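You operate a simulated robot arm through the tools that you are given. There is no shell and no other tool. Be economical: measure what you need, move in short steps, check, and stop when the job is done.

The job below is to be done with a simulated two-armed robot. You get a single attempt, and the scene is never put back.

Task
Fetch the steel coupling and set it on the issue table. Put the white roll from the fittings shelf on top of the teal box. Put the white tub labelled "95" from the top of the scoops table on the shelf under the rig table and the white tub marked "59" on the top of the forms desk. Fetch the brass coupling labelled "29" from the top of the tubes table and set it in the inside of the testing tray. Put the steel can marked "rain" from the top of the tubes table on the shelf under the check bench and the steel can labelled "SEA" on the top of the work table. Any order will do. Set down upright: steel coupling, white tub, brass coupling, steel can.

Only the result counts: the job must be done as asked and must still hold three seconds after the hand-in. Knocking over, shifting, dropping, spilling or breaking anything else fails it.

Robot
Two 6-joint arms with two-finger parallel grippers on one trunk, on a base that drives. Base frame: it is fixed to the floor where the robot stands at the start and does not move with it; the origin is under the middle of the robot, x ahead of it, y to its left, z up. Units: m, rad, N and s.
The left shoulder is at the start at [0.06, 0.187, 1.322], the right one opposite. With the tool pointing down near the work surface each hand reaches from about 0.1 to 0.32 m from the robot's upright axis, wherever it stands, measured 20 degrees to its own side. Places, roughly: brass coupling [-5, -3, 0.75]; inside of the testing tray (22x28 cm) [-5.12, 0.24, 0.86]; issue table [0.7, -1.9, 0.9]; shelf under the check bench [-7.9, -0.6, 0.3]; shelf under the rig table [-7.9, -2.5, 0.3]; steel can [-5.25, -3, 0.75]; steel coupling [0.5, -0.25, 1.25]; teal box [0.5, -0.75, 1]; top of the forms desk [-5.1, -0.2, 0.9]; top of the work table [-1.7, -0.5, 0.8]; white roll (6x6x2 cm) [0.6, -0.1, 1.3]; white tub [-6.5, -4.25, 0.75]. Payload 1.57 kg a hand.
The TCP of each hand is the grasp point between the finger pads, 0.03 m short of the fingertips. In the tool frame z runs along the fingers and y along their closing line. The gripper opens to 0.11 m. The fingers are 0.024 m wide and 0.012 m thick; the gripper's body (0.048 by 0.112 m) begins 0.078 m behind the TCP.
Orientation is told as [roll, pitch, yaw] about the base's x, y, z axes, in that order, counted from this pose: with the fingers straight down and closing along the base's y, the tool's x points along the base's -x, its y along +y and its z along -z.

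Tools
- The arms move only by the tool arm_command. It takes "left_series", "right_series" or both (then of equal length, played together; a hand with none holds still); each is a list of rows, each an object of numbers (a shift or turn left out is 0, a gripper value left out holds the last): "grip": the opening, from 0 (shut) to 1 (fully open); "x", "y", "z": the shift along the tool's x, y, z in m; "ax", "ay", "az": the turn, a rotation vector about the tool's x, y, z in rad. In form: [{"grip": .., "x": .., "y": .., "z": .., "ax": .., "ay": .., "az": ..}, ...]. A call has 1 to 10 rows; each row shifts and turns the commanded pose from where the row before left it, along the tool's axes as they then stand. Rows are played at 5 a second. More than 0.05 m and 0.15 rad between two rows, or a gripper value outside its range, and nothing of the call is played. Where a pose cannot be reached the arm comes as near as it can. A force on the tool above 40 N (or 10 N above the force at the start of the call, whichever is more), or a blocked arm, ends the call early, and 0.2 s more pass. The fingers move at their own pace (about 0.153 m/s each) and stop on an object; they squeeze with about 23 N. The grip force told is the motor's: it shows also when the fingers shut on nothing. Time passes only in rows, and 0.2 s behind the last, so rows that do not move let the fingers close. The reply holds the time, the measured pose of the TCP, the force on the tool along the base axes, the opening and the grip force, in the units named above and with some noise, with the torque about the TCP (base axes, N m) and any sound that the robot's microphone picked up.
- Cameras (640 x 400 px; columns grow to the right, rows downward): "scene" is now at [0.008, -0.0511, 1.8775]; the picture's right is [-0.60, -0.80, 0.00], its down [-0.50, 0.37, -0.78] and it looks along [0.63, -0.47, -0.62] (base axes); focal length 279 px, centre (320, 200). "left" rides on the left gripper at [0.07, -0.016, -0.141] in its tool frame; the picture's right is [0.23, 0.97, 0.00], its down [-0.85, 0.20, -0.48] and it looks along [-0.47, 0.11, 0.88] (tool axes); focal length 222 px, centre (320, 200). "right" rides on the right gripper at [0.07, 0.016, -0.141] in its tool frame; the picture's right is [-0.23, 0.97, 0.00], its down [-0.85, -0.20, -0.48] and it looks along [-0.47, -0.11, 0.88] (tool axes); focal length 222 px, centre (320, 200). There is no depth. A picture from a camera that has moved, and an enlarged one, comes with that camera's place and axes in the base frame and with its lens.
- get_image(camera): a new picture of that camera. It takes no simulated time.
- lift_body(by): slides the trunk up (or, below 0, down) by that many m; the arms and the scene camera ride with it, the base frame stays. It gives what a move gives, with no picture.
- drive_base(legs): drives the robot by 1 to 6 legs, each [ahead, left, turn to the left] in m, m and rad, along the robot's own axes; the way and the turn of a leg run together, so that a leg with both is an arc; at most 1.5 m and 3.142 rad a leg. The arms and the cameras ride along, it lands a little off, and it stops where it bumps. It gives what a move gives.
- head_to(pan, tilt): turns the head with the scene camera to pan (to the left, within 1.501 rad either way) and tilt (down, from -0.506 to 1.204), counted from straight ahead of the robot. It gives what a move gives.
- inspect(camera, box): a new picture of the part [left, top, right, bottom] of that camera's present view, enlarged. It takes no simulated time.
- sign_off(): hands the job in; it is judged then, once.

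Work in short steps. Places have to be worked out from the pictures, the camera data and where the tool is seen: move nearer, look again, correct. Check each grasp and each placing, and mend what went wrong. You have 207 turns and 190 pictures in all, those below and enlarged ones among them. Open the grippers and draw the arms clear of the work before you hand the job in, unless the task says otherwise.

The tools are called after "Emit:" as name(argument=value, ...) on one line, values as JSON. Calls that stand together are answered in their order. arm_command: Moves the arms, as the interface text tells. Its arguments: {"type":"object","properties":{"left_series":{"type":"array","items":{"type":"object","properties":{"grip":{"type":"number"},"x":{"type":"number"},"y":{"type":"number"},"z":{"type":"number"},"ax":{"type":"number"},"ay":{"type":"number"},"az":{"type":"number"}}}},"right_series":{"type":"array","items":{"type":"object","properties":{"grip":{"type":"number"},"x":{"type":"number"},"y":{"type":"number"},"z":{"type":"number"},"ax":{"type":"number"},"ay":{"type":"number"},"az":{"type":"number"}}}}},"required":[]} The other tools are called the same way: lift_body (by) slides the trunk up or down; drive_base (legs) drives the base; head_to (pan, tilt) turns the head that bears the scene camera; get_image (camera) takes a picture; inspect (camera, box) takes an enlarged picture of a part of a camera's view; sign_off () hands the job in.

At the start:

```text
time: 0.0
left_position: [0.3384, -0.0585, 1.5106]
left_orientation: [0.002, 0.001, 0.001]
left_contact_force: [0.0, -0.2, 0.4]
left_ft_torque: [0.01, -0.03, -0.02]
left_finger_gap: 0.11
left_gripper_force: 0.0
right_position: [0.286, -0.323, 1.5924]
right_orientation: [-0.002, -0.001, 0.003]
right_contact_force: [0.0, -0.8, -0.4]
right_ft_torque: [0.02, -0.02, 0.01]
right_finger_gap: 0.1102
right_gripper_force: 0.0
trunk travel left (down, up): [-0.951, 0.039]
robot x, y, heading: [-0.0022, -0.0003, -0.001]
head pan, tilt: [-0.642, 0.672]
```

scene: 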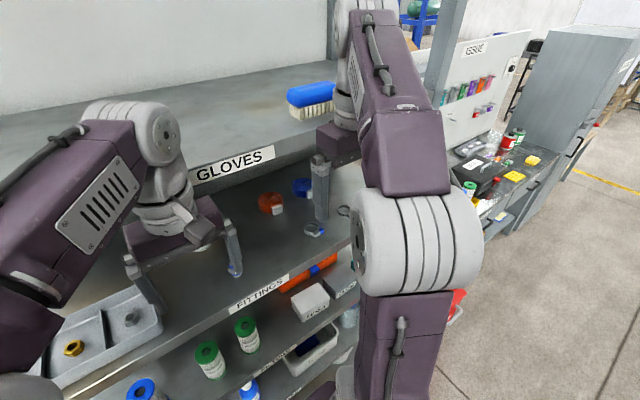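
right: 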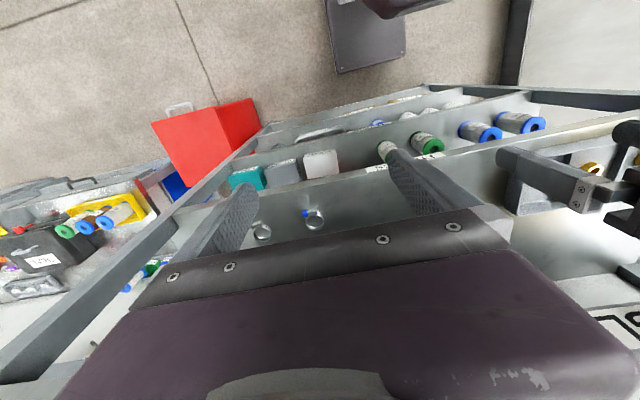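
left: 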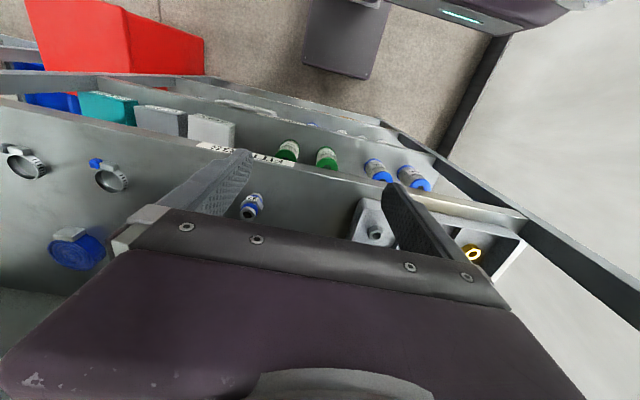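

The pictures show the fittings shelf ahead of me. I start by turning the head to see the shelf straight on.

Emit:
head_to(pan=0.0, tilt=0.75)

Emit:
get_image(camera="scene")

```text
time: 1.0
left_position: [0.3384, -0.0588, 1.5112]
left_orientation: [0.002, 0.001, -0.001]
left_contact_force: [-0.5, -0.7, 0.5]
left_ft_torque: [-0.01, -0.01, -0.03]
left_finger_gap: 0.1103
left_gripper_force: 0.0
right_position: [0.285, -0.3231, 1.5918]
right_orientation: [0.0, 0.0, 0.001]
right_contact_force: [0.5, 0.6, 0.6]
right_ft_torque: [0.0, -0.02, -0.01]
right_finger_gap: 0.1101
right_gripper_force: 0.0
trunk travel left (down, up): [-0.951, 0.039]
robot x, y, heading: [-0.0008, 0.0007, -0.002]
head pan, tilt: [0.0, 0.75]
```

```text
186 pictures are left
camera scene: at [0.0218, 0.0001, 1.8708], right [0.0, -1.0, 0.0], down [-0.68, 0.0, -0.73], along [0.73, 0.0, -0.68], focal length 279 px, centre (320, 200)
```

scene: 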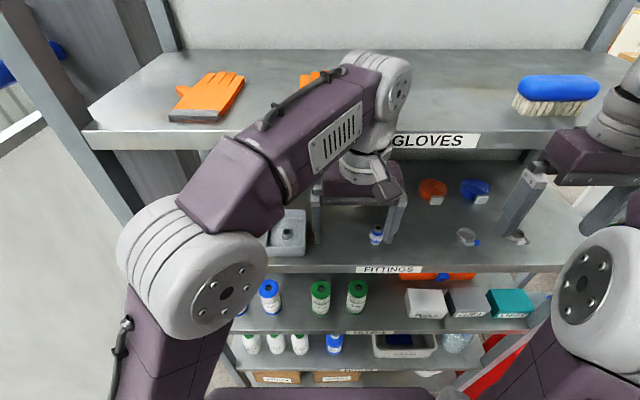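

I enlarge the fittings shelf to identify the steel coupling and the white roll.

Emit:
inspect(camera="scene", box=[380, 150, 580, 275])

Emit:
inspect(camera="left", box=[0, 120, 280, 295])

Emit:
inspect(camera="left", box=[220, 120, 540, 320])

```text
3.20 times, centred on (480, 212) of scene
camera zoom: at [0.0218, 0.0001, 1.8708], right [0.0, -1.0, 0.0], down [-0.68, 0.0, -0.73], along [0.73, 0.0, -0.68], focal length 893 px, centre (-192, 160)
```

zoom: 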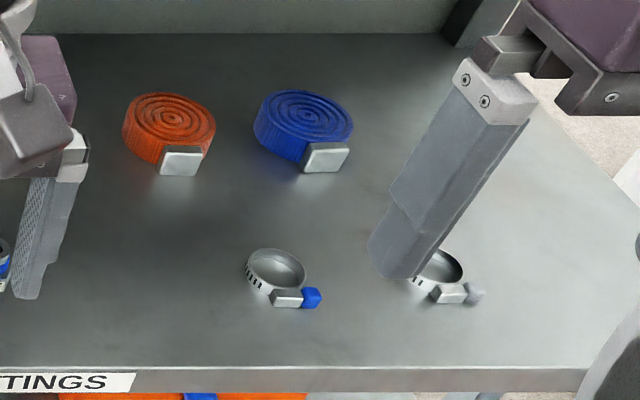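

```text
2.29 times, centred on (140, 208) of left
camera zoom: at [0.2687, -0.0757, 1.6519], right [-0.23, 0.97, 0.0], down [0.85, 0.2, 0.48], along [0.47, 0.11, -0.88], focal length 508 px, centre (731, 183)
```

zoom: 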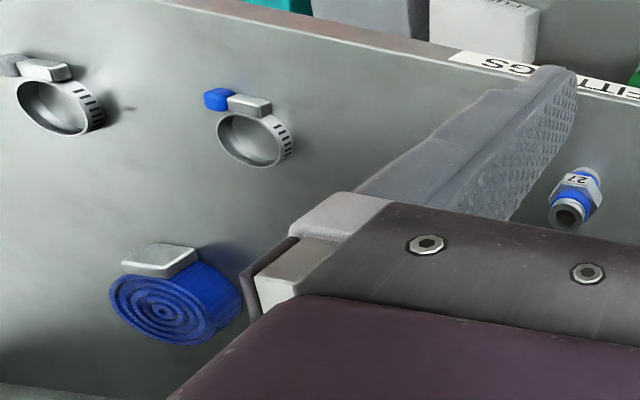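

```text
2.00 times, centred on (380, 220) of left
camera zoom: at [0.2687, -0.0757, 1.6519], right [-0.23, 0.97, 0.0], down [0.85, 0.2, 0.48], along [0.47, 0.11, -0.88], focal length 444 px, centre (200, 160)
```

zoom: 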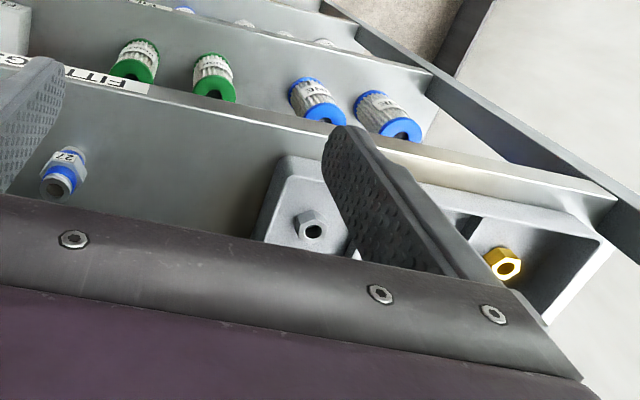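

The coupling "27" looks to stand near [0.53,-0.165], and the white roll is hidden behind the left hand. Shelf surface is about z 1.27 with its front edge at x≈0.42 and the gloves shelf above it, so I must reach in with tilted fingers. I pitch the left hand forward to test this.

Emit:
arm_command(left_series=[{"ay": -0.15}, {"ay": -0.15}, {"ay": -0.15}, {"ay": -0.15}, {"ay": -0.15}, {"ay": -0.15}, {"x": 0.03}])

Emit:
get_image(camera="scene")

Emit:
get_image(camera="left")

```text
time: 2.6
left_position: [0.3197, -0.0577, 1.486]
left_orientation: [0.001, -0.903, -0.002]
left_contact_force: [-0.2, -0.5, 0.7]
left_ft_torque: [0.0, 0.02, -0.01]
left_finger_gap: 0.11
left_gripper_force: 0.1
right_position: [0.2853, -0.3237, 1.5919]
right_orientation: [0.0, 0.0, 0.001]
right_contact_force: [0.7, 0.1, -0.3]
right_ft_torque: [-0.04, -0.02, -0.02]
right_finger_gap: 0.11
right_gripper_force: 0.1
trunk travel left (down, up): [-0.951, 0.039]
robot x, y, heading: [-0.0015, -0.0002, -0.0]
head pan, tilt: [0.0, 0.75]
```

```text
182 pictures are left
camera scene: at [0.0218, 0.0, 1.8708], right [0.0, -1.0, 0.0], down [-0.68, 0.0, -0.73], along [0.73, 0.0, -0.68], focal length 279 px, centre (320, 200)
```

scene: 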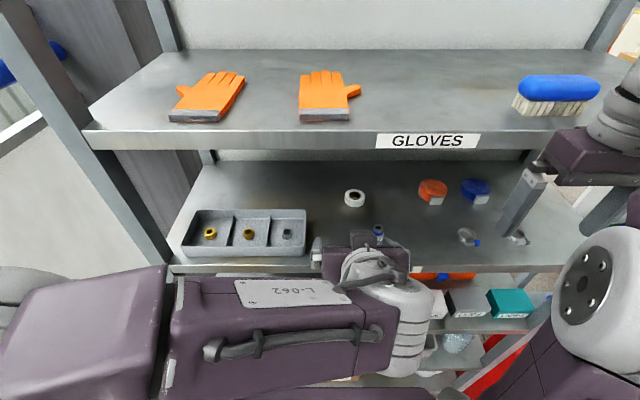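

```text
181 pictures are left
camera left: at [0.1654, -0.0754, 1.5185], right [-0.14, 0.97, -0.18], down [0.16, 0.2, 0.97], along [0.98, 0.11, -0.18], focal length 222 px, centre (320, 200)
```

left: 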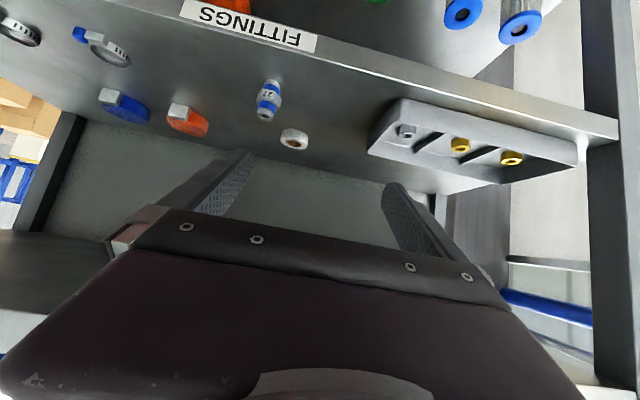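

The coupling "27" triangulates to about [0.484,-0.147,1.33], the white roll to [0.62,-0.105,1.305] and the shelf top to z≈1.29. The coupling stands in the roll's approach, so I take it first with the right hand and move the left hand aside.

Emit:
arm_command(left_series=[{"y": 0.03}, {"y": 0.03}, {"y": 0.03}, {"y": 0.03}, {"y": 0.03}, {"y": 0.03}], right_series=[{"y": 0.01, "ay": -0.15}, {"y": 0.02, "ay": -0.15}, {"y": 0.03, "ay": -0.15}, {"y": 0.03, "ay": -0.15}, {"y": 0.04, "ay": -0.15}, {"y": 0.046, "ay": -0.15}])

Emit:
get_image(camera="right")

```text
time: 3.9
left_position: [0.3393, 0.0306, 1.4715]
left_orientation: [0.004, -0.906, -0.004]
left_contact_force: [-0.5, 0.4, -0.4]
left_ft_torque: [-0.04, 0.01, 0.0]
left_finger_gap: 0.1102
left_gripper_force: 0.0
left hand out of reach, approached as far as the arm can: row 3, 4, 5, 6
right_position: [0.3698, -0.2419, 1.6495]
right_orientation: [-0.014, -0.737, 0.01]
right_contact_force: [-0.5, 0.1, 0.5]
right_ft_torque: [0.03, 0.0, 0.0]
right_finger_gap: 0.11
right_gripper_force: 0.0
right hand out of reach, approached as far as the arm can: row 3, 4, 5, 6
trunk travel left (down, up): [-0.951, 0.039]
robot x, y, heading: [0.0011, 0.0023, 0.003]
head pan, tilt: [0.0, 0.75]
stopped in row 6 (right hand): the force on the tool passed its limit at 57 N (the readings are from after the stop); the commanded pose is now the measured one
```

```text
180 pictures are left
camera right: at [0.2226, -0.2253, 1.7076], right [0.17, 0.98, 0.14], down [0.31, -0.19, 0.93], along [0.94, -0.11, -0.34], focal length 222 px, centre (320, 200)
```

right: 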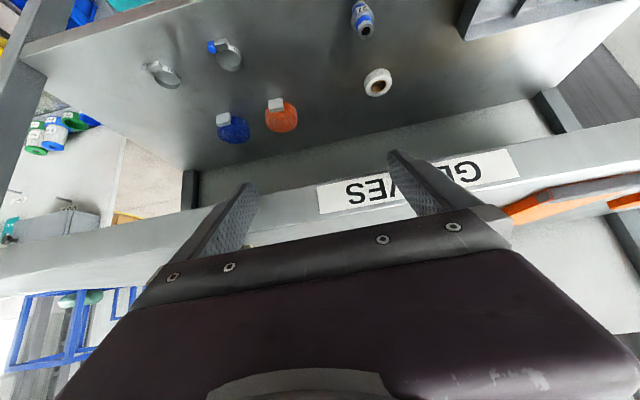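

The right hand touched the gloves lip (nothing there moved), and the arms seem too folded here. I back the base away to get room.

Emit:
drive_base(legs=[[-0.3, 0, 0]])

Emit:
arm_command(right_series=[{"x": 0.04, "z": 0.01}, {"x": 0.04, "z": 0.01}, {"x": 0.04, "z": 0.02}, {"x": 0.03, "z": 0.03}, {"x": 0.03, "z": 0.03}, {"x": 0.02, "z": 0.03}])

Emit:
get_image(camera="scene")

```text
time: 6.0
left_position: [0.0478, 0.0322, 1.468]
left_orientation: [0.003, -0.9, 0.0]
left_contact_force: [-0.4, 0.2, 0.2]
left_ft_torque: [0.0, 0.0, 0.01]
left_finger_gap: 0.1102
left_gripper_force: 0.0
right_position: [0.0806, -0.2398, 1.6471]
right_orientation: [-0.011, -0.729, 0.015]
right_contact_force: [0.4, -0.7, 0.8]
right_ft_torque: [0.03, 0.0, -0.01]
right_finger_gap: 0.1099
right_gripper_force: 0.1
trunk travel left (down, up): [-0.951, 0.039]
robot x, y, heading: [-0.3016, 0.0014, 0.003]
head pan, tilt: [0.0, 0.75]
```

```text
time: 7.3
left_position: [0.0452, 0.0315, 1.4695]
left_orientation: [0.005, -0.9, 0.0]
left_contact_force: [-0.1, 0.1, -0.9]
left_ft_torque: [0.0, 0.01, 0.01]
left_finger_gap: 0.11
left_gripper_force: 0.0
right_position: [0.1011, -0.2824, 1.4472]
right_orientation: [-0.013, -0.731, 0.015]
right_contact_force: [0.0, -0.1, 0.9]
right_ft_torque: [0.01, 0.02, 0.01]
right_finger_gap: 0.1101
right_gripper_force: 0.1
right hand out of reach, approached as far as the arm can: row 1, 2, 3, 4
trunk travel left (down, up): [-0.951, 0.039]
robot x, y, heading: [-0.3048, -0.0033, 0.003]
head pan, tilt: [0.0, 0.75]
```

```text
179 pictures are left
camera scene: at [-0.2787, -0.0009, 1.8708], right [0.0, -1.0, 0.0], down [-0.68, 0.0, -0.73], along [0.73, 0.0, -0.68], focal length 279 px, centre (320, 200)
```

scene: 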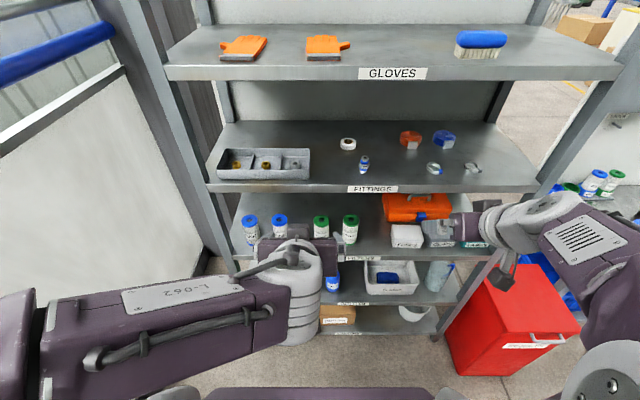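

Clear view now: tray, coupling, white roll, straps, and the teal box at the lower right. I shift the base left by 0.1 m and extend the right hand toward the pre-grasp point of the coupling.

Emit:
drive_base(legs=[[0.0, 0.1, -0.003]])

Emit:
arm_command(right_series=[{"z": 0.042, "x": -0.025, "y": 0.005, "ay": -0.1}, {"z": 0.042, "x": -0.025, "y": 0.005, "ay": -0.07}, {"z": 0.042, "x": -0.025, "y": 0.005}, {"z": 0.042, "x": -0.025, "y": 0.005}, {"z": 0.042, "x": -0.025, "y": 0.005}])

Emit:
get_image(camera="right")

```text
time: 8.5
left_position: [0.0454, 0.121, 1.4685]
left_orientation: [0.016, -0.9, -0.013]
left_contact_force: [0.6, -0.4, -0.4]
left_ft_torque: [0.04, 0.0, 0.03]
left_finger_gap: 0.1102
left_gripper_force: 0.0
right_position: [0.099, -0.194, 1.447]
right_orientation: [-0.004, -0.73, 0.005]
right_contact_force: [0.2, -1.1, -0.5]
right_ft_torque: [0.08, -0.02, 0.05]
right_finger_gap: 0.1103
right_gripper_force: 0.0
trunk travel left (down, up): [-0.951, 0.039]
robot x, y, heading: [-0.3018, 0.0993, 0.002]
head pan, tilt: [0.0, 0.75]
```

```text
time: 9.7
left_position: [0.0483, 0.128, 1.4684]
left_orientation: [0.006, -0.898, -0.005]
left_contact_force: [0.4, 0.8, 0.3]
left_ft_torque: [0.04, 0.0, -0.01]
left_finger_gap: 0.1102
left_gripper_force: 0.0
right_position: [0.3438, -0.1593, 1.4007]
right_orientation: [-0.014, -0.899, 0.014]
right_contact_force: [0.2, 0.2, -0.4]
right_ft_torque: [0.0, 0.03, 0.02]
right_finger_gap: 0.11
right_gripper_force: 0.1
trunk travel left (down, up): [-0.951, 0.039]
robot x, y, heading: [-0.3013, 0.0974, -0.005]
head pan, tilt: [0.0, 0.75]
```

```text
178 pictures are left
camera right: at [0.1885, -0.1435, 1.4334], right [0.14, 0.98, 0.17], down [0.16, -0.19, 0.97], along [0.98, -0.11, -0.18], focal length 222 px, centre (320, 200)
```

right: 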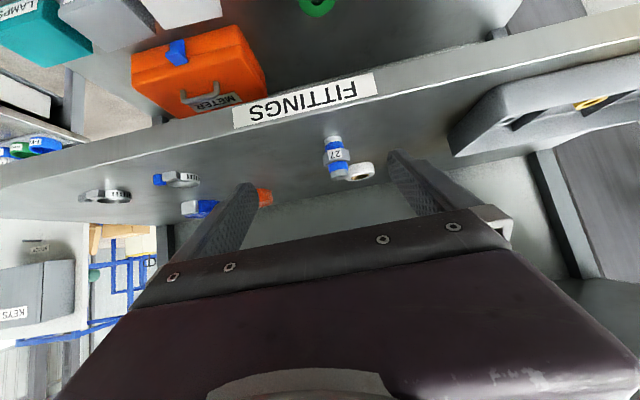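

The coupling sits at [0.484,-0.145], spanning z 1.29–1.355, and reads well between the fingers. I approach along the tool axis to the grasp.

Emit:
arm_command(right_series=[{"x": -0.031, "y": 0.014}, {"z": 0.04}, {"z": 0.04}, {"z": 0.04}, {"z": 0.034}])

Emit:
get_image(camera="right")

```text
time: 10.9
left_position: [0.0464, 0.1312, 1.4687]
left_orientation: [0.005, -0.899, -0.004]
left_contact_force: [-0.4, -0.4, 1.2]
left_ft_torque: [0.02, -0.01, -0.02]
left_finger_gap: 0.1099
left_gripper_force: 0.0
right_position: [0.4823, -0.1439, 1.3317]
right_orientation: [-0.014, -0.898, 0.013]
right_contact_force: [0.2, -0.3, 0.0]
right_ft_torque: [-0.03, 0.01, 0.01]
right_finger_gap: 0.1099
right_gripper_force: 0.0
trunk travel left (down, up): [-0.951, 0.039]
robot x, y, heading: [-0.3039, 0.0955, 0.003]
head pan, tilt: [0.0, 0.75]
```

```text
177 pictures are left
camera right: at [0.3266, -0.1272, 1.3653], right [0.14, 0.98, 0.17], down [0.16, -0.19, 0.97], along [0.98, -0.11, -0.18], focal length 222 px, centre (320, 200)
```

right: 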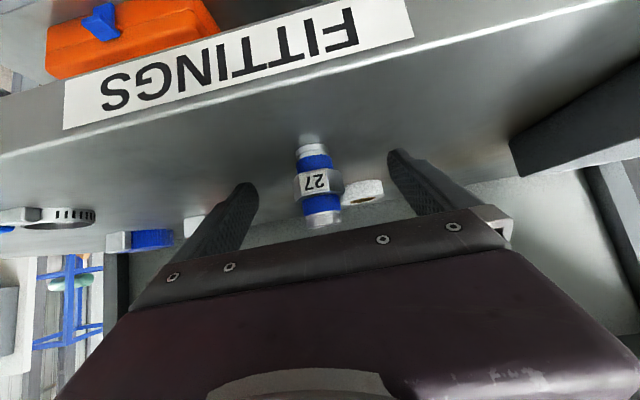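

The coupling is centred between the fingers, perhaps 1 cm deeper than the TCP. I go 1 cm further forward and close.

Emit:
arm_command(right_series=[{"x": -0.007, "z": 0.009}, {"grip": 0.0}, {}, {}, {}])

Emit:
get_image(camera="right")

```text
time: 12.1
left_position: [0.0448, 0.1305, 1.4695]
left_orientation: [0.004, -0.901, -0.002]
left_contact_force: [0.6, -0.3, 0.7]
left_ft_torque: [-0.02, -0.01, 0.04]
left_finger_gap: 0.11
left_gripper_force: 0.1
right_position: [0.4822, -0.1432, 1.3328]
right_orientation: [-0.017, -0.903, 0.016]
right_contact_force: [0.2, -0.9, 2.7]
right_ft_torque: [0.01, 0.0, 0.0]
right_finger_gap: 0.0361
right_gripper_force: 23.4
right hand out of reach, approached as far as the arm can: row 1
trunk travel left (down, up): [-0.951, 0.039]
robot x, y, heading: [-0.3028, 0.0989, -0.003]
head pan, tilt: [0.0, 0.75]
```

```text
176 pictures are left
camera right: at [0.3266, -0.1278, 1.3653], right [0.14, 0.98, 0.17], down [0.16, -0.19, 0.97], along [0.98, -0.11, -0.18], focal length 222 px, centre (320, 200)
```

right: 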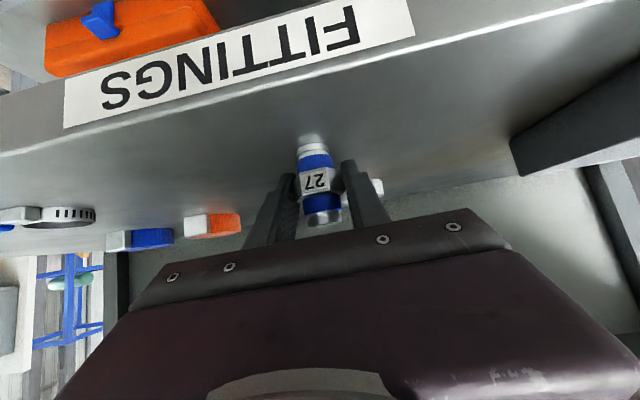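

Grasp holds: gap 0.036 m, 23 N. I lift it back along the tool axis and draw out of the shelf.

Emit:
arm_command(right_series=[{"z": -0.02, "x": -0.01}, {"z": -0.04}, {"z": -0.04}, {"z": -0.04}, {"z": -0.02, "x": 0.03}, {"z": -0.03, "x": 0.04}, {"z": -0.03, "x": 0.04}])

Emit:
get_image(camera="scene")

```text
time: 13.7
left_position: [0.0427, 0.1301, 1.4699]
left_orientation: [0.007, -0.902, -0.001]
left_contact_force: [0.4, 0.3, 0.8]
left_ft_torque: [-0.02, 0.01, -0.02]
left_finger_gap: 0.1101
left_gripper_force: 0.0
right_position: [0.2426, -0.1467, 1.3899]
right_orientation: [-0.022, -0.904, 0.022]
right_contact_force: [0.6, 0.1, -0.8]
right_ft_torque: [-0.02, -0.01, 0.01]
right_finger_gap: 0.0358
right_gripper_force: 23.2
trunk travel left (down, up): [-0.951, 0.039]
robot x, y, heading: [-0.2994, 0.0957, -0.0]
head pan, tilt: [0.0, 0.75]
```

```text
175 pictures are left
camera scene: at [-0.2837, 0.0987, 1.8708], right [0.0, -1.0, 0.0], down [-0.68, 0.0, -0.73], along [0.73, 0.0, -0.68], focal length 279 px, centre (320, 200)
```

scene: 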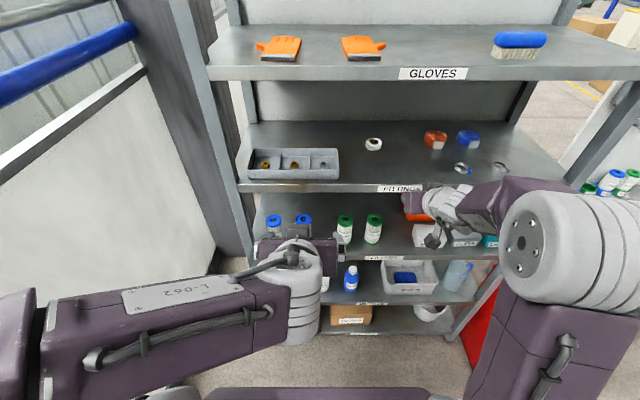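

The coupling is out. Next the roll at about [0.63,-0.107,1.30] with the left hand: I pull the right hand in a bit, and drive 0.3 m right and 0.14 m ahead.

Emit:
arm_command(right_series=[{"z": -0.038, "x": 0.031}, {"z": -0.038, "x": 0.031}])

Emit:
drive_base(legs=[[0, -0.3, 0], [0.14, 0, 0]])

Emit:
get_image(camera="left")

```text
time: 14.3
left_position: [0.0387, 0.1304, 1.4703]
left_orientation: [0.004, -0.903, -0.001]
left_contact_force: [-0.5, 0.1, 0.5]
left_ft_torque: [0.03, -0.01, 0.01]
left_finger_gap: 0.1099
left_gripper_force: 0.0
right_position: [0.142, -0.1452, 1.3899]
right_orientation: [-0.018, -0.906, 0.015]
right_contact_force: [-0.5, -0.4, -0.9]
right_ft_torque: [0.03, -0.02, 0.01]
right_finger_gap: 0.0358
right_gripper_force: 22.9
trunk travel left (down, up): [-0.951, 0.039]
robot x, y, heading: [-0.3007, 0.0987, 0.001]
head pan, tilt: [0.0, 0.75]
```

```text
time: 17.3
left_position: [0.1817, -0.1715, 1.4699]
left_orientation: [0.007, -0.902, -0.002]
left_contact_force: [0.2, 0.8, 0.9]
left_ft_torque: [0.03, -0.03, 0.02]
left_finger_gap: 0.1099
left_gripper_force: 0.1
right_position: [0.2854, -0.4482, 1.3885]
right_orientation: [-0.015, -0.903, 0.016]
right_contact_force: [0.3, -0.4, -1.5]
right_ft_torque: [-0.01, -0.02, 0.03]
right_finger_gap: 0.0363
right_gripper_force: 22.6
trunk travel left (down, up): [-0.951, 0.039]
robot x, y, heading: [-0.1641, -0.2026, 0.005]
head pan, tilt: [0.0, 0.75]
```

```text
174 pictures are left
camera left: at [0.0278, -0.1891, 1.5026], right [-0.14, 0.97, -0.17], down [0.15, 0.2, 0.97], along [0.98, 0.11, -0.18], focal length 222 px, centre (320, 200)
```

left: 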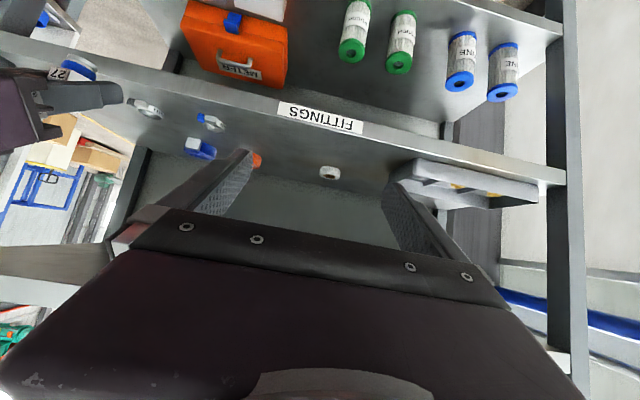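

The roll appears around [0.64,-0.103]. I tilt the left hand to pitch −1.05 and move to a pre-grasp at about [0.45,-0.105,1.40].

Emit:
arm_command(left_series=[{"ay": -0.148}, {"z": 0.044, "x": -0.012, "y": 0.011}, {"z": 0.044, "x": -0.012, "y": 0.011}, {"z": 0.044, "x": -0.012, "y": 0.011}, {"z": 0.044, "x": -0.012, "y": 0.011}, {"z": 0.044, "x": -0.012, "y": 0.011}, {"z": 0.044, "x": -0.012, "y": 0.011}])

Emit:
get_image(camera="left")

Emit:
get_image(camera="scene")

```text
time: 18.9
left_position: [0.4496, -0.1038, 1.3973]
left_orientation: [0.006, -1.046, -0.001]
left_contact_force: [-0.2, 0.7, 0.4]
left_ft_torque: [0.03, 0.01, -0.02]
left_finger_gap: 0.1099
left_gripper_force: 0.0
right_position: [0.2916, -0.4465, 1.3857]
right_orientation: [-0.015, -0.899, 0.018]
right_contact_force: [0.4, -0.2, 0.4]
right_ft_torque: [-0.01, -0.02, 0.01]
right_finger_gap: 0.0362
right_gripper_force: 22.9
trunk travel left (down, up): [-0.951, 0.039]
robot x, y, heading: [-0.161, -0.2047, 0.003]
head pan, tilt: [0.0, 0.75]
```

```text
173 pictures are left
camera left: at [0.2932, -0.1207, 1.4074], right [-0.12, 0.97, -0.19], down [0.01, 0.2, 0.98], along [0.99, 0.11, -0.04], focal length 222 px, centre (320, 200)
```

left: 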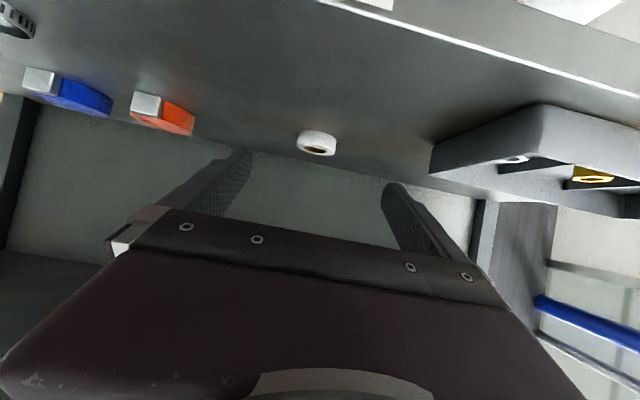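

```text
172 pictures are left
camera scene: at [-0.1347, -0.2026, 1.8707], right [0.0, -1.0, 0.0], down [-0.68, 0.0, -0.73], along [0.73, 0.0, -0.68], focal length 279 px, centre (320, 200)
```

scene: 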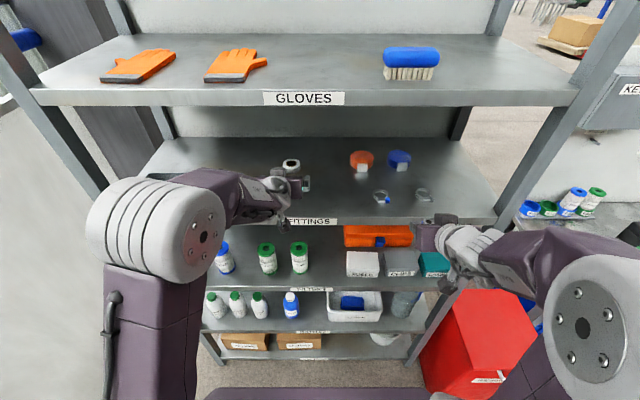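

The roll is at about [0.66,-0.102,1.30], beyond the present reach, so I drive 0.08 m ahead and look again.

Emit:
drive_base(legs=[[0.08, 0, 0]])

Emit:
arm_command(left_series=[{"z": 0.04, "x": 0.003}, {"z": 0.04, "x": 0.003}, {"z": 0.02, "x": 0.002}])

Emit:
get_image(camera="left")

```text
time: 19.9
left_position: [0.5127, -0.1032, 1.4045]
left_orientation: [0.007, -1.056, 0.001]
left_contact_force: [-1.3, 0.1, 0.2]
left_ft_torque: [0.0, -0.02, -0.01]
left_finger_gap: 0.11
left_gripper_force: 0.1
right_position: [0.3555, -0.4458, 1.3909]
right_orientation: [-0.016, -0.912, 0.018]
right_contact_force: [-0.9, -0.3, -0.1]
right_ft_torque: [-0.04, -0.08, 0.0]
right_finger_gap: 0.0358
right_gripper_force: 23.2
trunk travel left (down, up): [-0.951, 0.039]
robot x, y, heading: [-0.0843, -0.2012, 0.003]
head pan, tilt: [0.0, 0.75]
```

```text
time: 20.8
left_position: [0.606, -0.1022, 1.3415]
left_orientation: [0.005, -1.047, 0.001]
left_contact_force: [-0.3, -0.3, -0.7]
left_ft_torque: [-0.02, 0.02, 0.02]
left_finger_gap: 0.1099
left_gripper_force: 0.1
right_position: [0.3678, -0.4461, 1.3878]
right_orientation: [-0.017, -0.901, 0.017]
right_contact_force: [-0.2, -0.5, -0.5]
right_ft_torque: [-0.02, -0.05, 0.02]
right_finger_gap: 0.0363
right_gripper_force: 22.8
trunk travel left (down, up): [-0.951, 0.039]
robot x, y, heading: [-0.0822, -0.204, 0.005]
head pan, tilt: [0.0, 0.75]
```

```text
171 pictures are left
camera left: at [0.4492, -0.1202, 1.3512], right [-0.12, 0.97, -0.19], down [0.01, 0.2, 0.98], along [0.99, 0.11, -0.03], focal length 222 px, centre (320, 200)
```

left: 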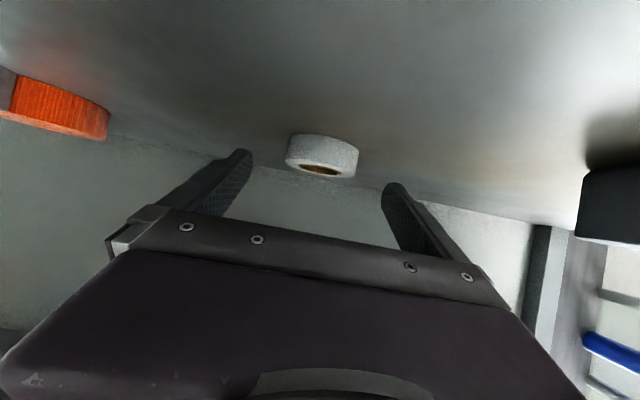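

The roll is well centred, and its centre is about 4 cm ahead. I advance that much and close.

Emit:
arm_command(left_series=[{"z": 0.02}, {"z": 0.019}, {}, {"grip": 0.0}, {}, {}])

Emit:
get_image(camera="left")

```text
time: 22.1
left_position: [0.6402, -0.1014, 1.3247]
left_orientation: [0.009, -1.055, 0.001]
left_contact_force: [0.9, 3.5, 13.7]
left_ft_torque: [-0.2, -0.11, -0.16]
left_finger_gap: 0.0582
left_gripper_force: 23.4
right_position: [0.3666, -0.4463, 1.3883]
right_orientation: [-0.015, -0.902, 0.018]
right_contact_force: [0.2, -0.3, -0.9]
right_ft_torque: [0.02, -0.02, 0.03]
right_finger_gap: 0.036
right_gripper_force: 23.5
trunk travel left (down, up): [-0.951, 0.039]
robot x, y, heading: [-0.0822, -0.2069, 0.005]
head pan, tilt: [0.0, 0.75]
```

```text
170 pictures are left
camera left: at [0.4819, -0.1192, 1.3344], right [-0.12, 0.97, -0.19], down [0.01, 0.2, 0.98], along [0.99, 0.12, -0.03], focal length 222 px, centre (320, 200)
```

left: 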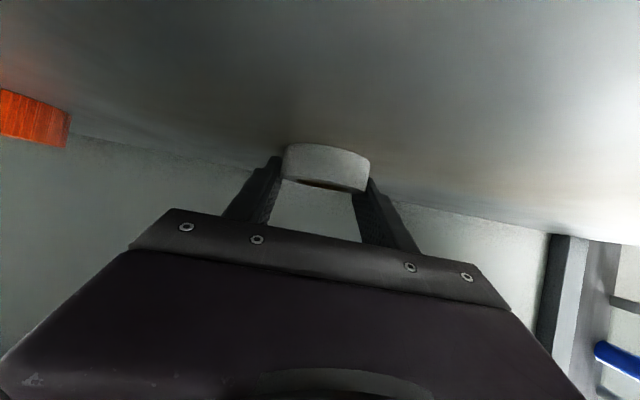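

The roll is held (gap 0.058 m). I lift it 3 cm straight up and draw back out.

Emit:
arm_command(left_series=[{"z": -0.015, "x": -0.026}, {"z": -0.01, "x": -0.017}, {"z": -0.043, "x": 0.024}, {"z": -0.043, "x": 0.024}, {"z": -0.043, "x": 0.024}, {"z": -0.043, "x": 0.024}, {"z": -0.043, "x": 0.024}, {"z": -0.035, "x": 0.02}])

Emit:
drive_base(legs=[[-0.27, 0, 0]])

Emit:
head_to(pan=-0.6, tilt=0.75)

Emit:
get_image(camera="scene")

```text
time: 23.9
left_position: [0.3634, -0.1109, 1.3845]
left_orientation: [0.007, -1.048, 0.001]
left_contact_force: [0.1, -0.3, -0.3]
left_ft_torque: [0.02, 0.01, 0.02]
left_finger_gap: 0.0587
left_gripper_force: 23.5
left hand out of reach, approached as far as the arm can: row 8
right_position: [0.3659, -0.4456, 1.389]
right_orientation: [-0.015, -0.902, 0.017]
right_contact_force: [0.6, 1.1, -0.3]
right_ft_torque: [-0.03, 0.0, -0.02]
right_finger_gap: 0.036
right_gripper_force: 22.6
trunk travel left (down, up): [-0.951, 0.039]
robot x, y, heading: [-0.0813, -0.2011, 0.003]
head pan, tilt: [0.0, 0.75]
```

```text
time: 25.8
left_position: [0.1056, -0.1132, 1.3822]
left_orientation: [0.007, -1.043, 0.004]
left_contact_force: [0.1, 0.4, -0.7]
left_ft_torque: [-0.01, 0.02, -0.03]
left_finger_gap: 0.0583
left_gripper_force: 22.9
right_position: [0.1073, -0.4474, 1.3868]
right_orientation: [-0.014, -0.899, 0.019]
right_contact_force: [-0.3, -0.5, -1.9]
right_ft_torque: [0.03, -0.01, 0.0]
right_finger_gap: 0.0359
right_gripper_force: 23.0
trunk travel left (down, up): [-0.951, 0.039]
robot x, y, heading: [-0.3531, -0.2027, 0.004]
head pan, tilt: [0.0, 0.75]
```

```text
time: 26.8
left_position: [0.0993, -0.1115, 1.385]
left_orientation: [0.005, -1.047, 0.003]
left_contact_force: [0.0, -0.1, 0.4]
left_ft_torque: [0.02, 0.02, -0.02]
left_finger_gap: 0.0585
left_gripper_force: 23.1
right_position: [0.1018, -0.4461, 1.3867]
right_orientation: [-0.016, -0.903, 0.018]
right_contact_force: [-0.3, 0.0, -1.5]
right_ft_torque: [0.01, 0.0, -0.03]
right_finger_gap: 0.036
right_gripper_force: 22.9
trunk travel left (down, up): [-0.951, 0.039]
robot x, y, heading: [-0.3451, -0.2068, 0.005]
head pan, tilt: [-0.6, 0.75]
```

```text
169 pictures are left
camera scene: at [-0.3417, -0.251, 1.8708], right [-0.56, -0.83, 0.0], down [-0.56, 0.38, -0.73], along [0.61, -0.41, -0.68], focal length 279 px, centre (320, 200)
```

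scene: 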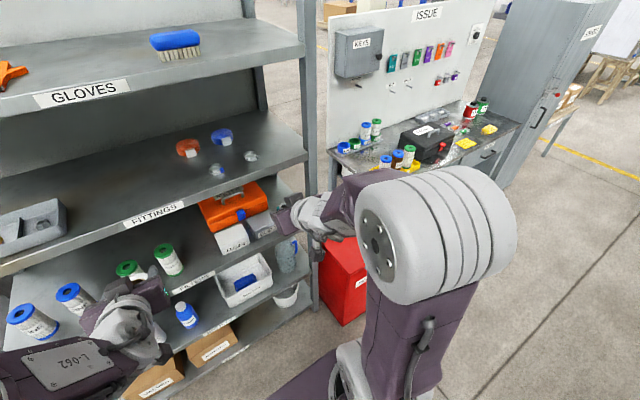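

The roll and coupling are both held. I drive 0.5 m to the right to face the teal box, lower the trunk 0.2 m and look straight ahead.

Emit:
drive_base(legs=[[0, -0.5, 0]])

Emit:
lift_body(by=-0.2)

Emit:
head_to(pan=0.0, tilt=0.6)

Emit:
get_image(camera="scene")

Emit:
get_image(camera="left")

```text
time: 29.8
left_position: [0.1035, -0.6016, 1.3834]
left_orientation: [0.003, -1.045, 0.007]
left_contact_force: [-0.2, 0.1, -0.2]
left_ft_torque: [-0.01, -0.02, 0.0]
left_finger_gap: 0.0584
left_gripper_force: 22.9
right_position: [0.1081, -0.9369, 1.3873]
right_orientation: [-0.02, -0.901, 0.023]
right_contact_force: [0.5, 1.0, -0.9]
right_ft_torque: [-0.02, 0.04, -0.01]
right_finger_gap: 0.0358
right_gripper_force: 22.7
trunk travel left (down, up): [-0.951, 0.039]
robot x, y, heading: [-0.3469, -0.6988, 0.007]
head pan, tilt: [-0.6, 0.75]
```

```text
time: 31.9
left_position: [0.1051, -0.6049, 1.1845]
left_orientation: [0.007, -1.046, 0.003]
left_contact_force: [0.6, 0.6, -0.9]
left_ft_torque: [0.03, -0.02, 0.01]
left_finger_gap: 0.0584
left_gripper_force: 22.2
right_position: [0.107, -0.9393, 1.1869]
right_orientation: [-0.017, -0.901, 0.023]
right_contact_force: [-0.4, -0.5, -1.6]
right_ft_torque: [-0.01, 0.0, 0.01]
right_finger_gap: 0.036
right_gripper_force: 23.5
trunk travel left (down, up): [-0.751, 0.239]
robot x, y, heading: [-0.3446, -0.6981, 0.016]
head pan, tilt: [-0.6, 0.75]
```

```text
time: 32.9
left_position: [0.1046, -0.6057, 1.183]
left_orientation: [0.006, -1.045, 0.003]
left_contact_force: [0.0, -0.1, -0.2]
left_ft_torque: [-0.02, 0.01, 0.0]
left_finger_gap: 0.0583
left_gripper_force: 23.7
right_position: [0.1069, -0.941, 1.1887]
right_orientation: [-0.016, -0.9, 0.021]
right_contact_force: [-0.5, 0.1, -1.5]
right_ft_torque: [0.03, 0.01, -0.01]
right_finger_gap: 0.0358
right_gripper_force: 23.0
trunk travel left (down, up): [-0.751, 0.239]
robot x, y, heading: [-0.3454, -0.6984, 0.009]
head pan, tilt: [0.0, 0.6]
```

```text
168 pictures are left
camera scene: at [-0.3169, -0.6987, 1.6836], right [0.01, -1.0, 0.0], down [-0.57, 0.0, -0.82], along [0.82, 0.01, -0.57], focal length 279 px, centre (320, 200)
```

scene: 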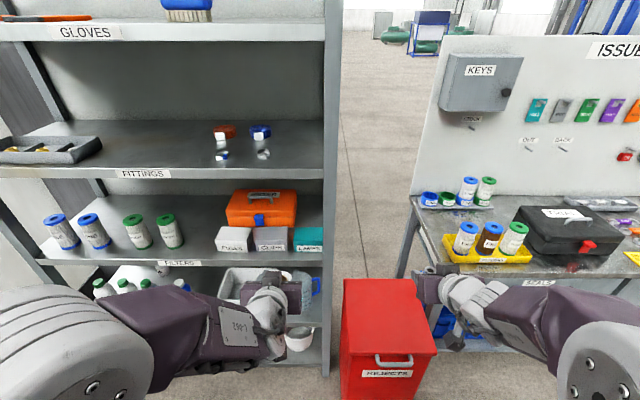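

```text
167 pictures are left
camera left: at [-0.0523, -0.6233, 1.1936], right [-0.12, 0.97, -0.19], down [0.01, 0.2, 0.98], along [0.99, 0.12, -0.04], focal length 222 px, centre (320, 200)
```

left: 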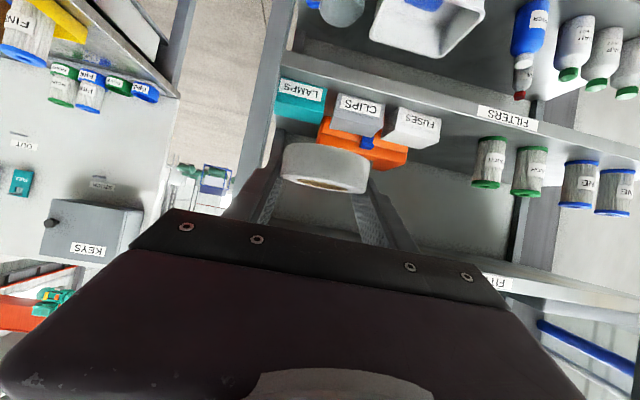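

The teal "LAMPS" box is seen with its front at x≈0.49, y from −0.59 to −0.70 and top near z 0.965. I drive 0.15 m ahead and bring the left hand with the roll to a point in front of and above it.

Emit:
drive_base(legs=[[0.15, 0, -0.005]])

Emit:
arm_command(left_series=[{"z": 0.045, "x": 0.009, "y": -0.005}, {"z": 0.045, "x": 0.009, "y": -0.005}, {"z": 0.045, "x": 0.009, "y": -0.005}, {"z": 0.04, "x": 0.007, "y": -0.005}])

Emit:
get_image(camera="left")

Emit:
get_image(camera="scene")

```text
time: 34.3
left_position: [0.2565, -0.6072, 1.1836]
left_orientation: [0.007, -1.048, -0.001]
left_contact_force: [0.9, -1.2, -0.6]
left_ft_torque: [-0.02, -0.01, -0.01]
left_finger_gap: 0.0584
left_gripper_force: 23.1
right_position: [0.2574, -0.9408, 1.1894]
right_orientation: [-0.016, -0.904, 0.016]
right_contact_force: [-0.5, -0.5, -1.3]
right_ft_torque: [0.01, 0.02, 0.02]
right_finger_gap: 0.0362
right_gripper_force: 23.4
trunk travel left (down, up): [-0.751, 0.239]
robot x, y, heading: [-0.1939, -0.6976, 0.006]
head pan, tilt: [0.0, 0.6]
```

```text
time: 35.3
left_position: [0.3937, -0.6255, 1.0635]
left_orientation: [0.008, -1.046, -0.002]
left_contact_force: [0.3, 0.3, -1.1]
left_ft_torque: [0.01, 0.0, 0.0]
left_finger_gap: 0.0585
left_gripper_force: 23.0
right_position: [0.2606, -0.9413, 1.1873]
right_orientation: [-0.015, -0.9, 0.015]
right_contact_force: [1.0, 0.1, -1.3]
right_ft_torque: [0.0, 0.04, 0.01]
right_finger_gap: 0.0359
right_gripper_force: 22.7
trunk travel left (down, up): [-0.751, 0.239]
robot x, y, heading: [-0.1895, -0.7006, -0.002]
head pan, tilt: [0.0, 0.6]
```

```text
166 pictures are left
camera left: at [0.2362, -0.6422, 1.0745], right [-0.12, 0.97, -0.19], down [0.01, 0.2, 0.98], along [0.99, 0.11, -0.04], focal length 222 px, centre (320, 200)
```

left: 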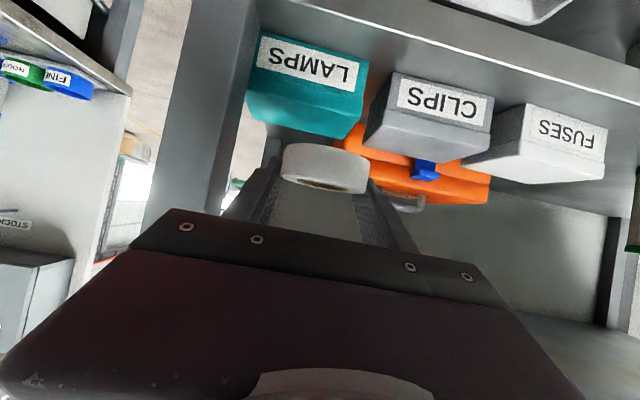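

```text
165 pictures are left
camera scene: at [-0.1614, -0.6982, 1.6836], right [0.0, -1.0, 0.0], down [-0.57, 0.0, -0.82], along [0.82, 0.0, -0.57], focal length 279 px, centre (320, 200)
```

scene: 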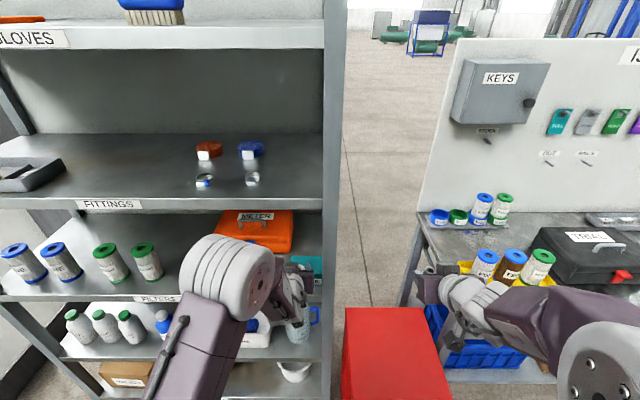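

I enlarge the left view to read the box's top edges exactly.

Emit:
inspect(camera="left", box=[220, 20, 412, 140])

```text
3.33 times, centred on (316, 80) of left
camera zoom: at [0.2362, -0.6422, 1.0745], right [-0.12, 0.97, -0.19], down [0.01, 0.2, 0.98], along [0.99, 0.11, -0.04], focal length 740 px, centre (333, 600)
```

zoom: 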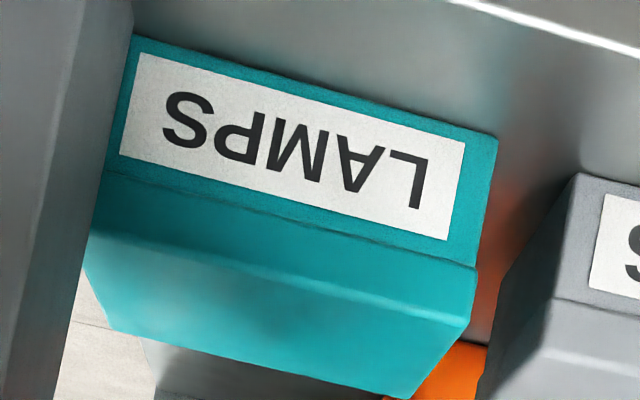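

I need the depth of the box, so I enlarge the scene view there for triangulation.

Emit:
inspect(camera="scene", box=[240, 215, 352, 285])

```text
5.71 times, centred on (296, 250) of scene
camera zoom: at [-0.1614, -0.6982, 1.6836], right [0.0, -1.0, 0.0], down [-0.57, 0.0, -0.82], along [0.82, 0.0, -0.57], focal length 1595 px, centre (457, -86)
```

zoom: 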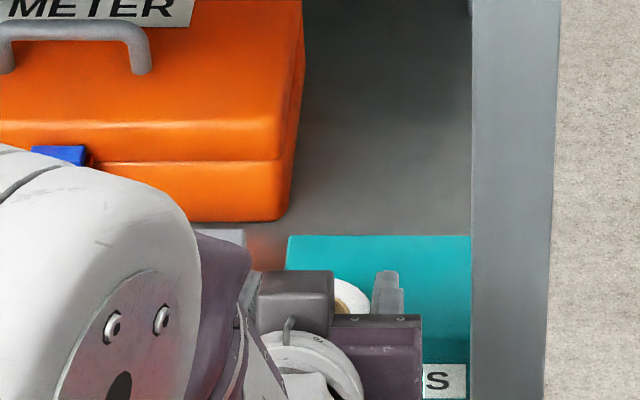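

Triangulated: box top z≈0.975, x 0.435–0.51, y −0.60 to −0.70; the roll's centre is about at the TCP with its bottom 2.7 cm below it. I move to just above the placing point at [0.47,-0.638].

Emit:
arm_command(left_series=[{"z": 0.03, "y": -0.006}, {"z": 0.03, "y": -0.006}, {"z": 0.028}])

Emit:
get_image(camera="left")

Emit:
inspect(camera="scene", box=[240, 215, 352, 285])

```text
time: 36.1
left_position: [0.4682, -0.635, 1.0207]
left_orientation: [0.007, -1.045, -0.001]
left_contact_force: [0.1, 0.6, -1.0]
left_ft_torque: [0.01, 0.0, -0.03]
left_finger_gap: 0.0583
left_gripper_force: 23.1
right_position: [0.2597, -0.9409, 1.1883]
right_orientation: [-0.018, -0.9, 0.016]
right_contact_force: [-0.2, 0.0, -0.5]
right_ft_torque: [0.01, -0.01, -0.01]
right_finger_gap: 0.0361
right_gripper_force: 22.8
trunk travel left (down, up): [-0.751, 0.239]
robot x, y, heading: [-0.1886, -0.7005, 0.007]
head pan, tilt: [0.0, 0.6]
```

```text
162 pictures are left
camera left: at [0.3116, -0.6529, 1.0316], right [-0.12, 0.97, -0.19], down [0.01, 0.2, 0.98], along [0.99, 0.11, -0.04], focal length 222 px, centre (320, 200)
```

left: 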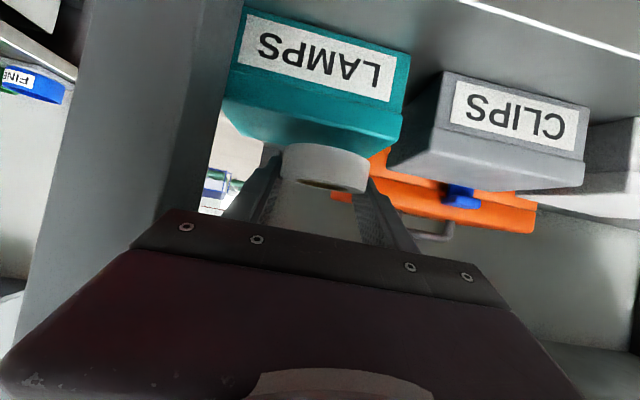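

```text
5.71 times, centred on (296, 250) of scene
camera zoom: at [-0.1631, -0.6973, 1.6837], right [0.0, -1.0, 0.0], down [-0.57, 0.0, -0.82], along [0.82, 0.0, -0.57], focal length 1595 px, centre (457, -86)
```

zoom: 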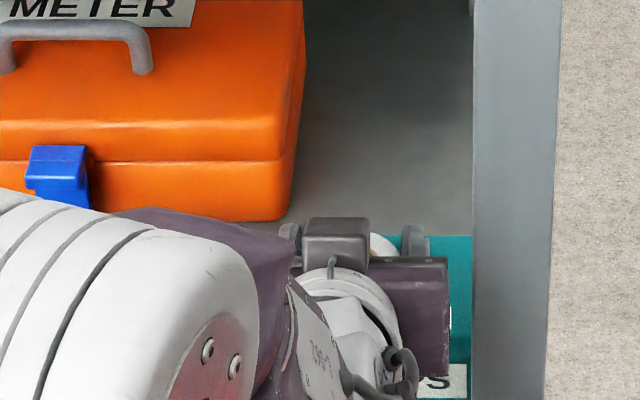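

The roll hangs over the box, slightly toward its front. I move 1.2 cm forward and lower gently until it touches.

Emit:
arm_command(left_series=[{"z": 0.0104, "x": -0.006, "y": -0.002}, {"z": 0.004, "x": 0.007}, {"z": 0.0045, "x": 0.0077}, {}])

Emit:
inspect(camera="left", box=[200, 40, 424, 200])

```text
time: 37.1
left_position: [0.4805, -0.6394, 1.0053]
left_orientation: [0.009, -1.048, 0.0]
left_contact_force: [0.3, -0.4, 3.1]
left_ft_torque: [-0.02, -0.09, -0.01]
left_finger_gap: 0.0584
left_gripper_force: 23.1
right_position: [0.2588, -0.9409, 1.1876]
right_orientation: [-0.016, -0.902, 0.018]
right_contact_force: [0.9, -0.2, -0.7]
right_ft_torque: [-0.05, 0.0, 0.01]
right_finger_gap: 0.0362
right_gripper_force: 23.4
trunk travel left (down, up): [-0.751, 0.239]
robot x, y, heading: [-0.1888, -0.6999, 0.003]
head pan, tilt: [0.0, 0.6]
```

```text
2.50 times, centred on (312, 120) of left
camera zoom: at [0.3239, -0.6563, 1.0156], right [-0.12, 0.97, -0.19], down [0.01, 0.2, 0.98], along [0.99, 0.11, -0.03], focal length 555 px, centre (340, 400)
```

zoom: 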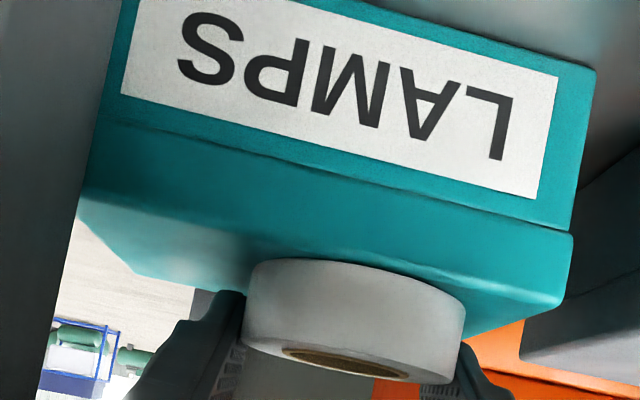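

The roll's bottom front edge lines up at x≈0.451 on the box top (0.44–0.512), and the tool feels a light contact of about 3 N. I release by opening partway and withdraw.

Emit:
arm_command(left_series=[{"z": 0.001, "x": 0.0015}, {"grip": 0.7}, {}, {"z": -0.015, "x": -0.004}, {"z": -0.03}, {"z": -0.04}, {"z": -0.04}, {"z": -0.04}])

Emit:
get_image(camera="left")

```text
time: 38.9
left_position: [0.338, -0.6413, 1.0898]
left_orientation: [0.007, -1.048, -0.003]
left_contact_force: [0.0, -0.2, 0.4]
left_ft_torque: [0.0, 0.01, -0.03]
left_finger_gap: 0.0772
left_gripper_force: 0.1
right_position: [0.2569, -0.9415, 1.1877]
right_orientation: [-0.015, -0.901, 0.017]
right_contact_force: [-0.3, 0.2, -1.0]
right_ft_torque: [0.01, -0.02, -0.01]
right_finger_gap: 0.0357
right_gripper_force: 23.1
trunk travel left (down, up): [-0.751, 0.239]
robot x, y, heading: [-0.1884, -0.701, 0.006]
head pan, tilt: [0.0, 0.6]
```

```text
159 pictures are left
camera left: at [0.1813, -0.6582, 1.1005], right [-0.12, 0.97, -0.19], down [0.01, 0.2, 0.98], along [0.99, 0.11, -0.04], focal length 222 px, centre (320, 200)
```

left: 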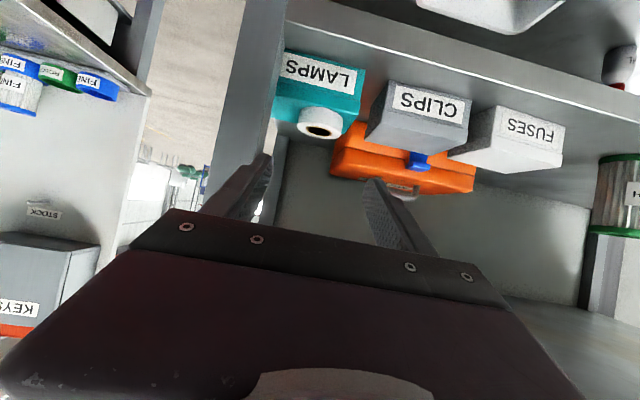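

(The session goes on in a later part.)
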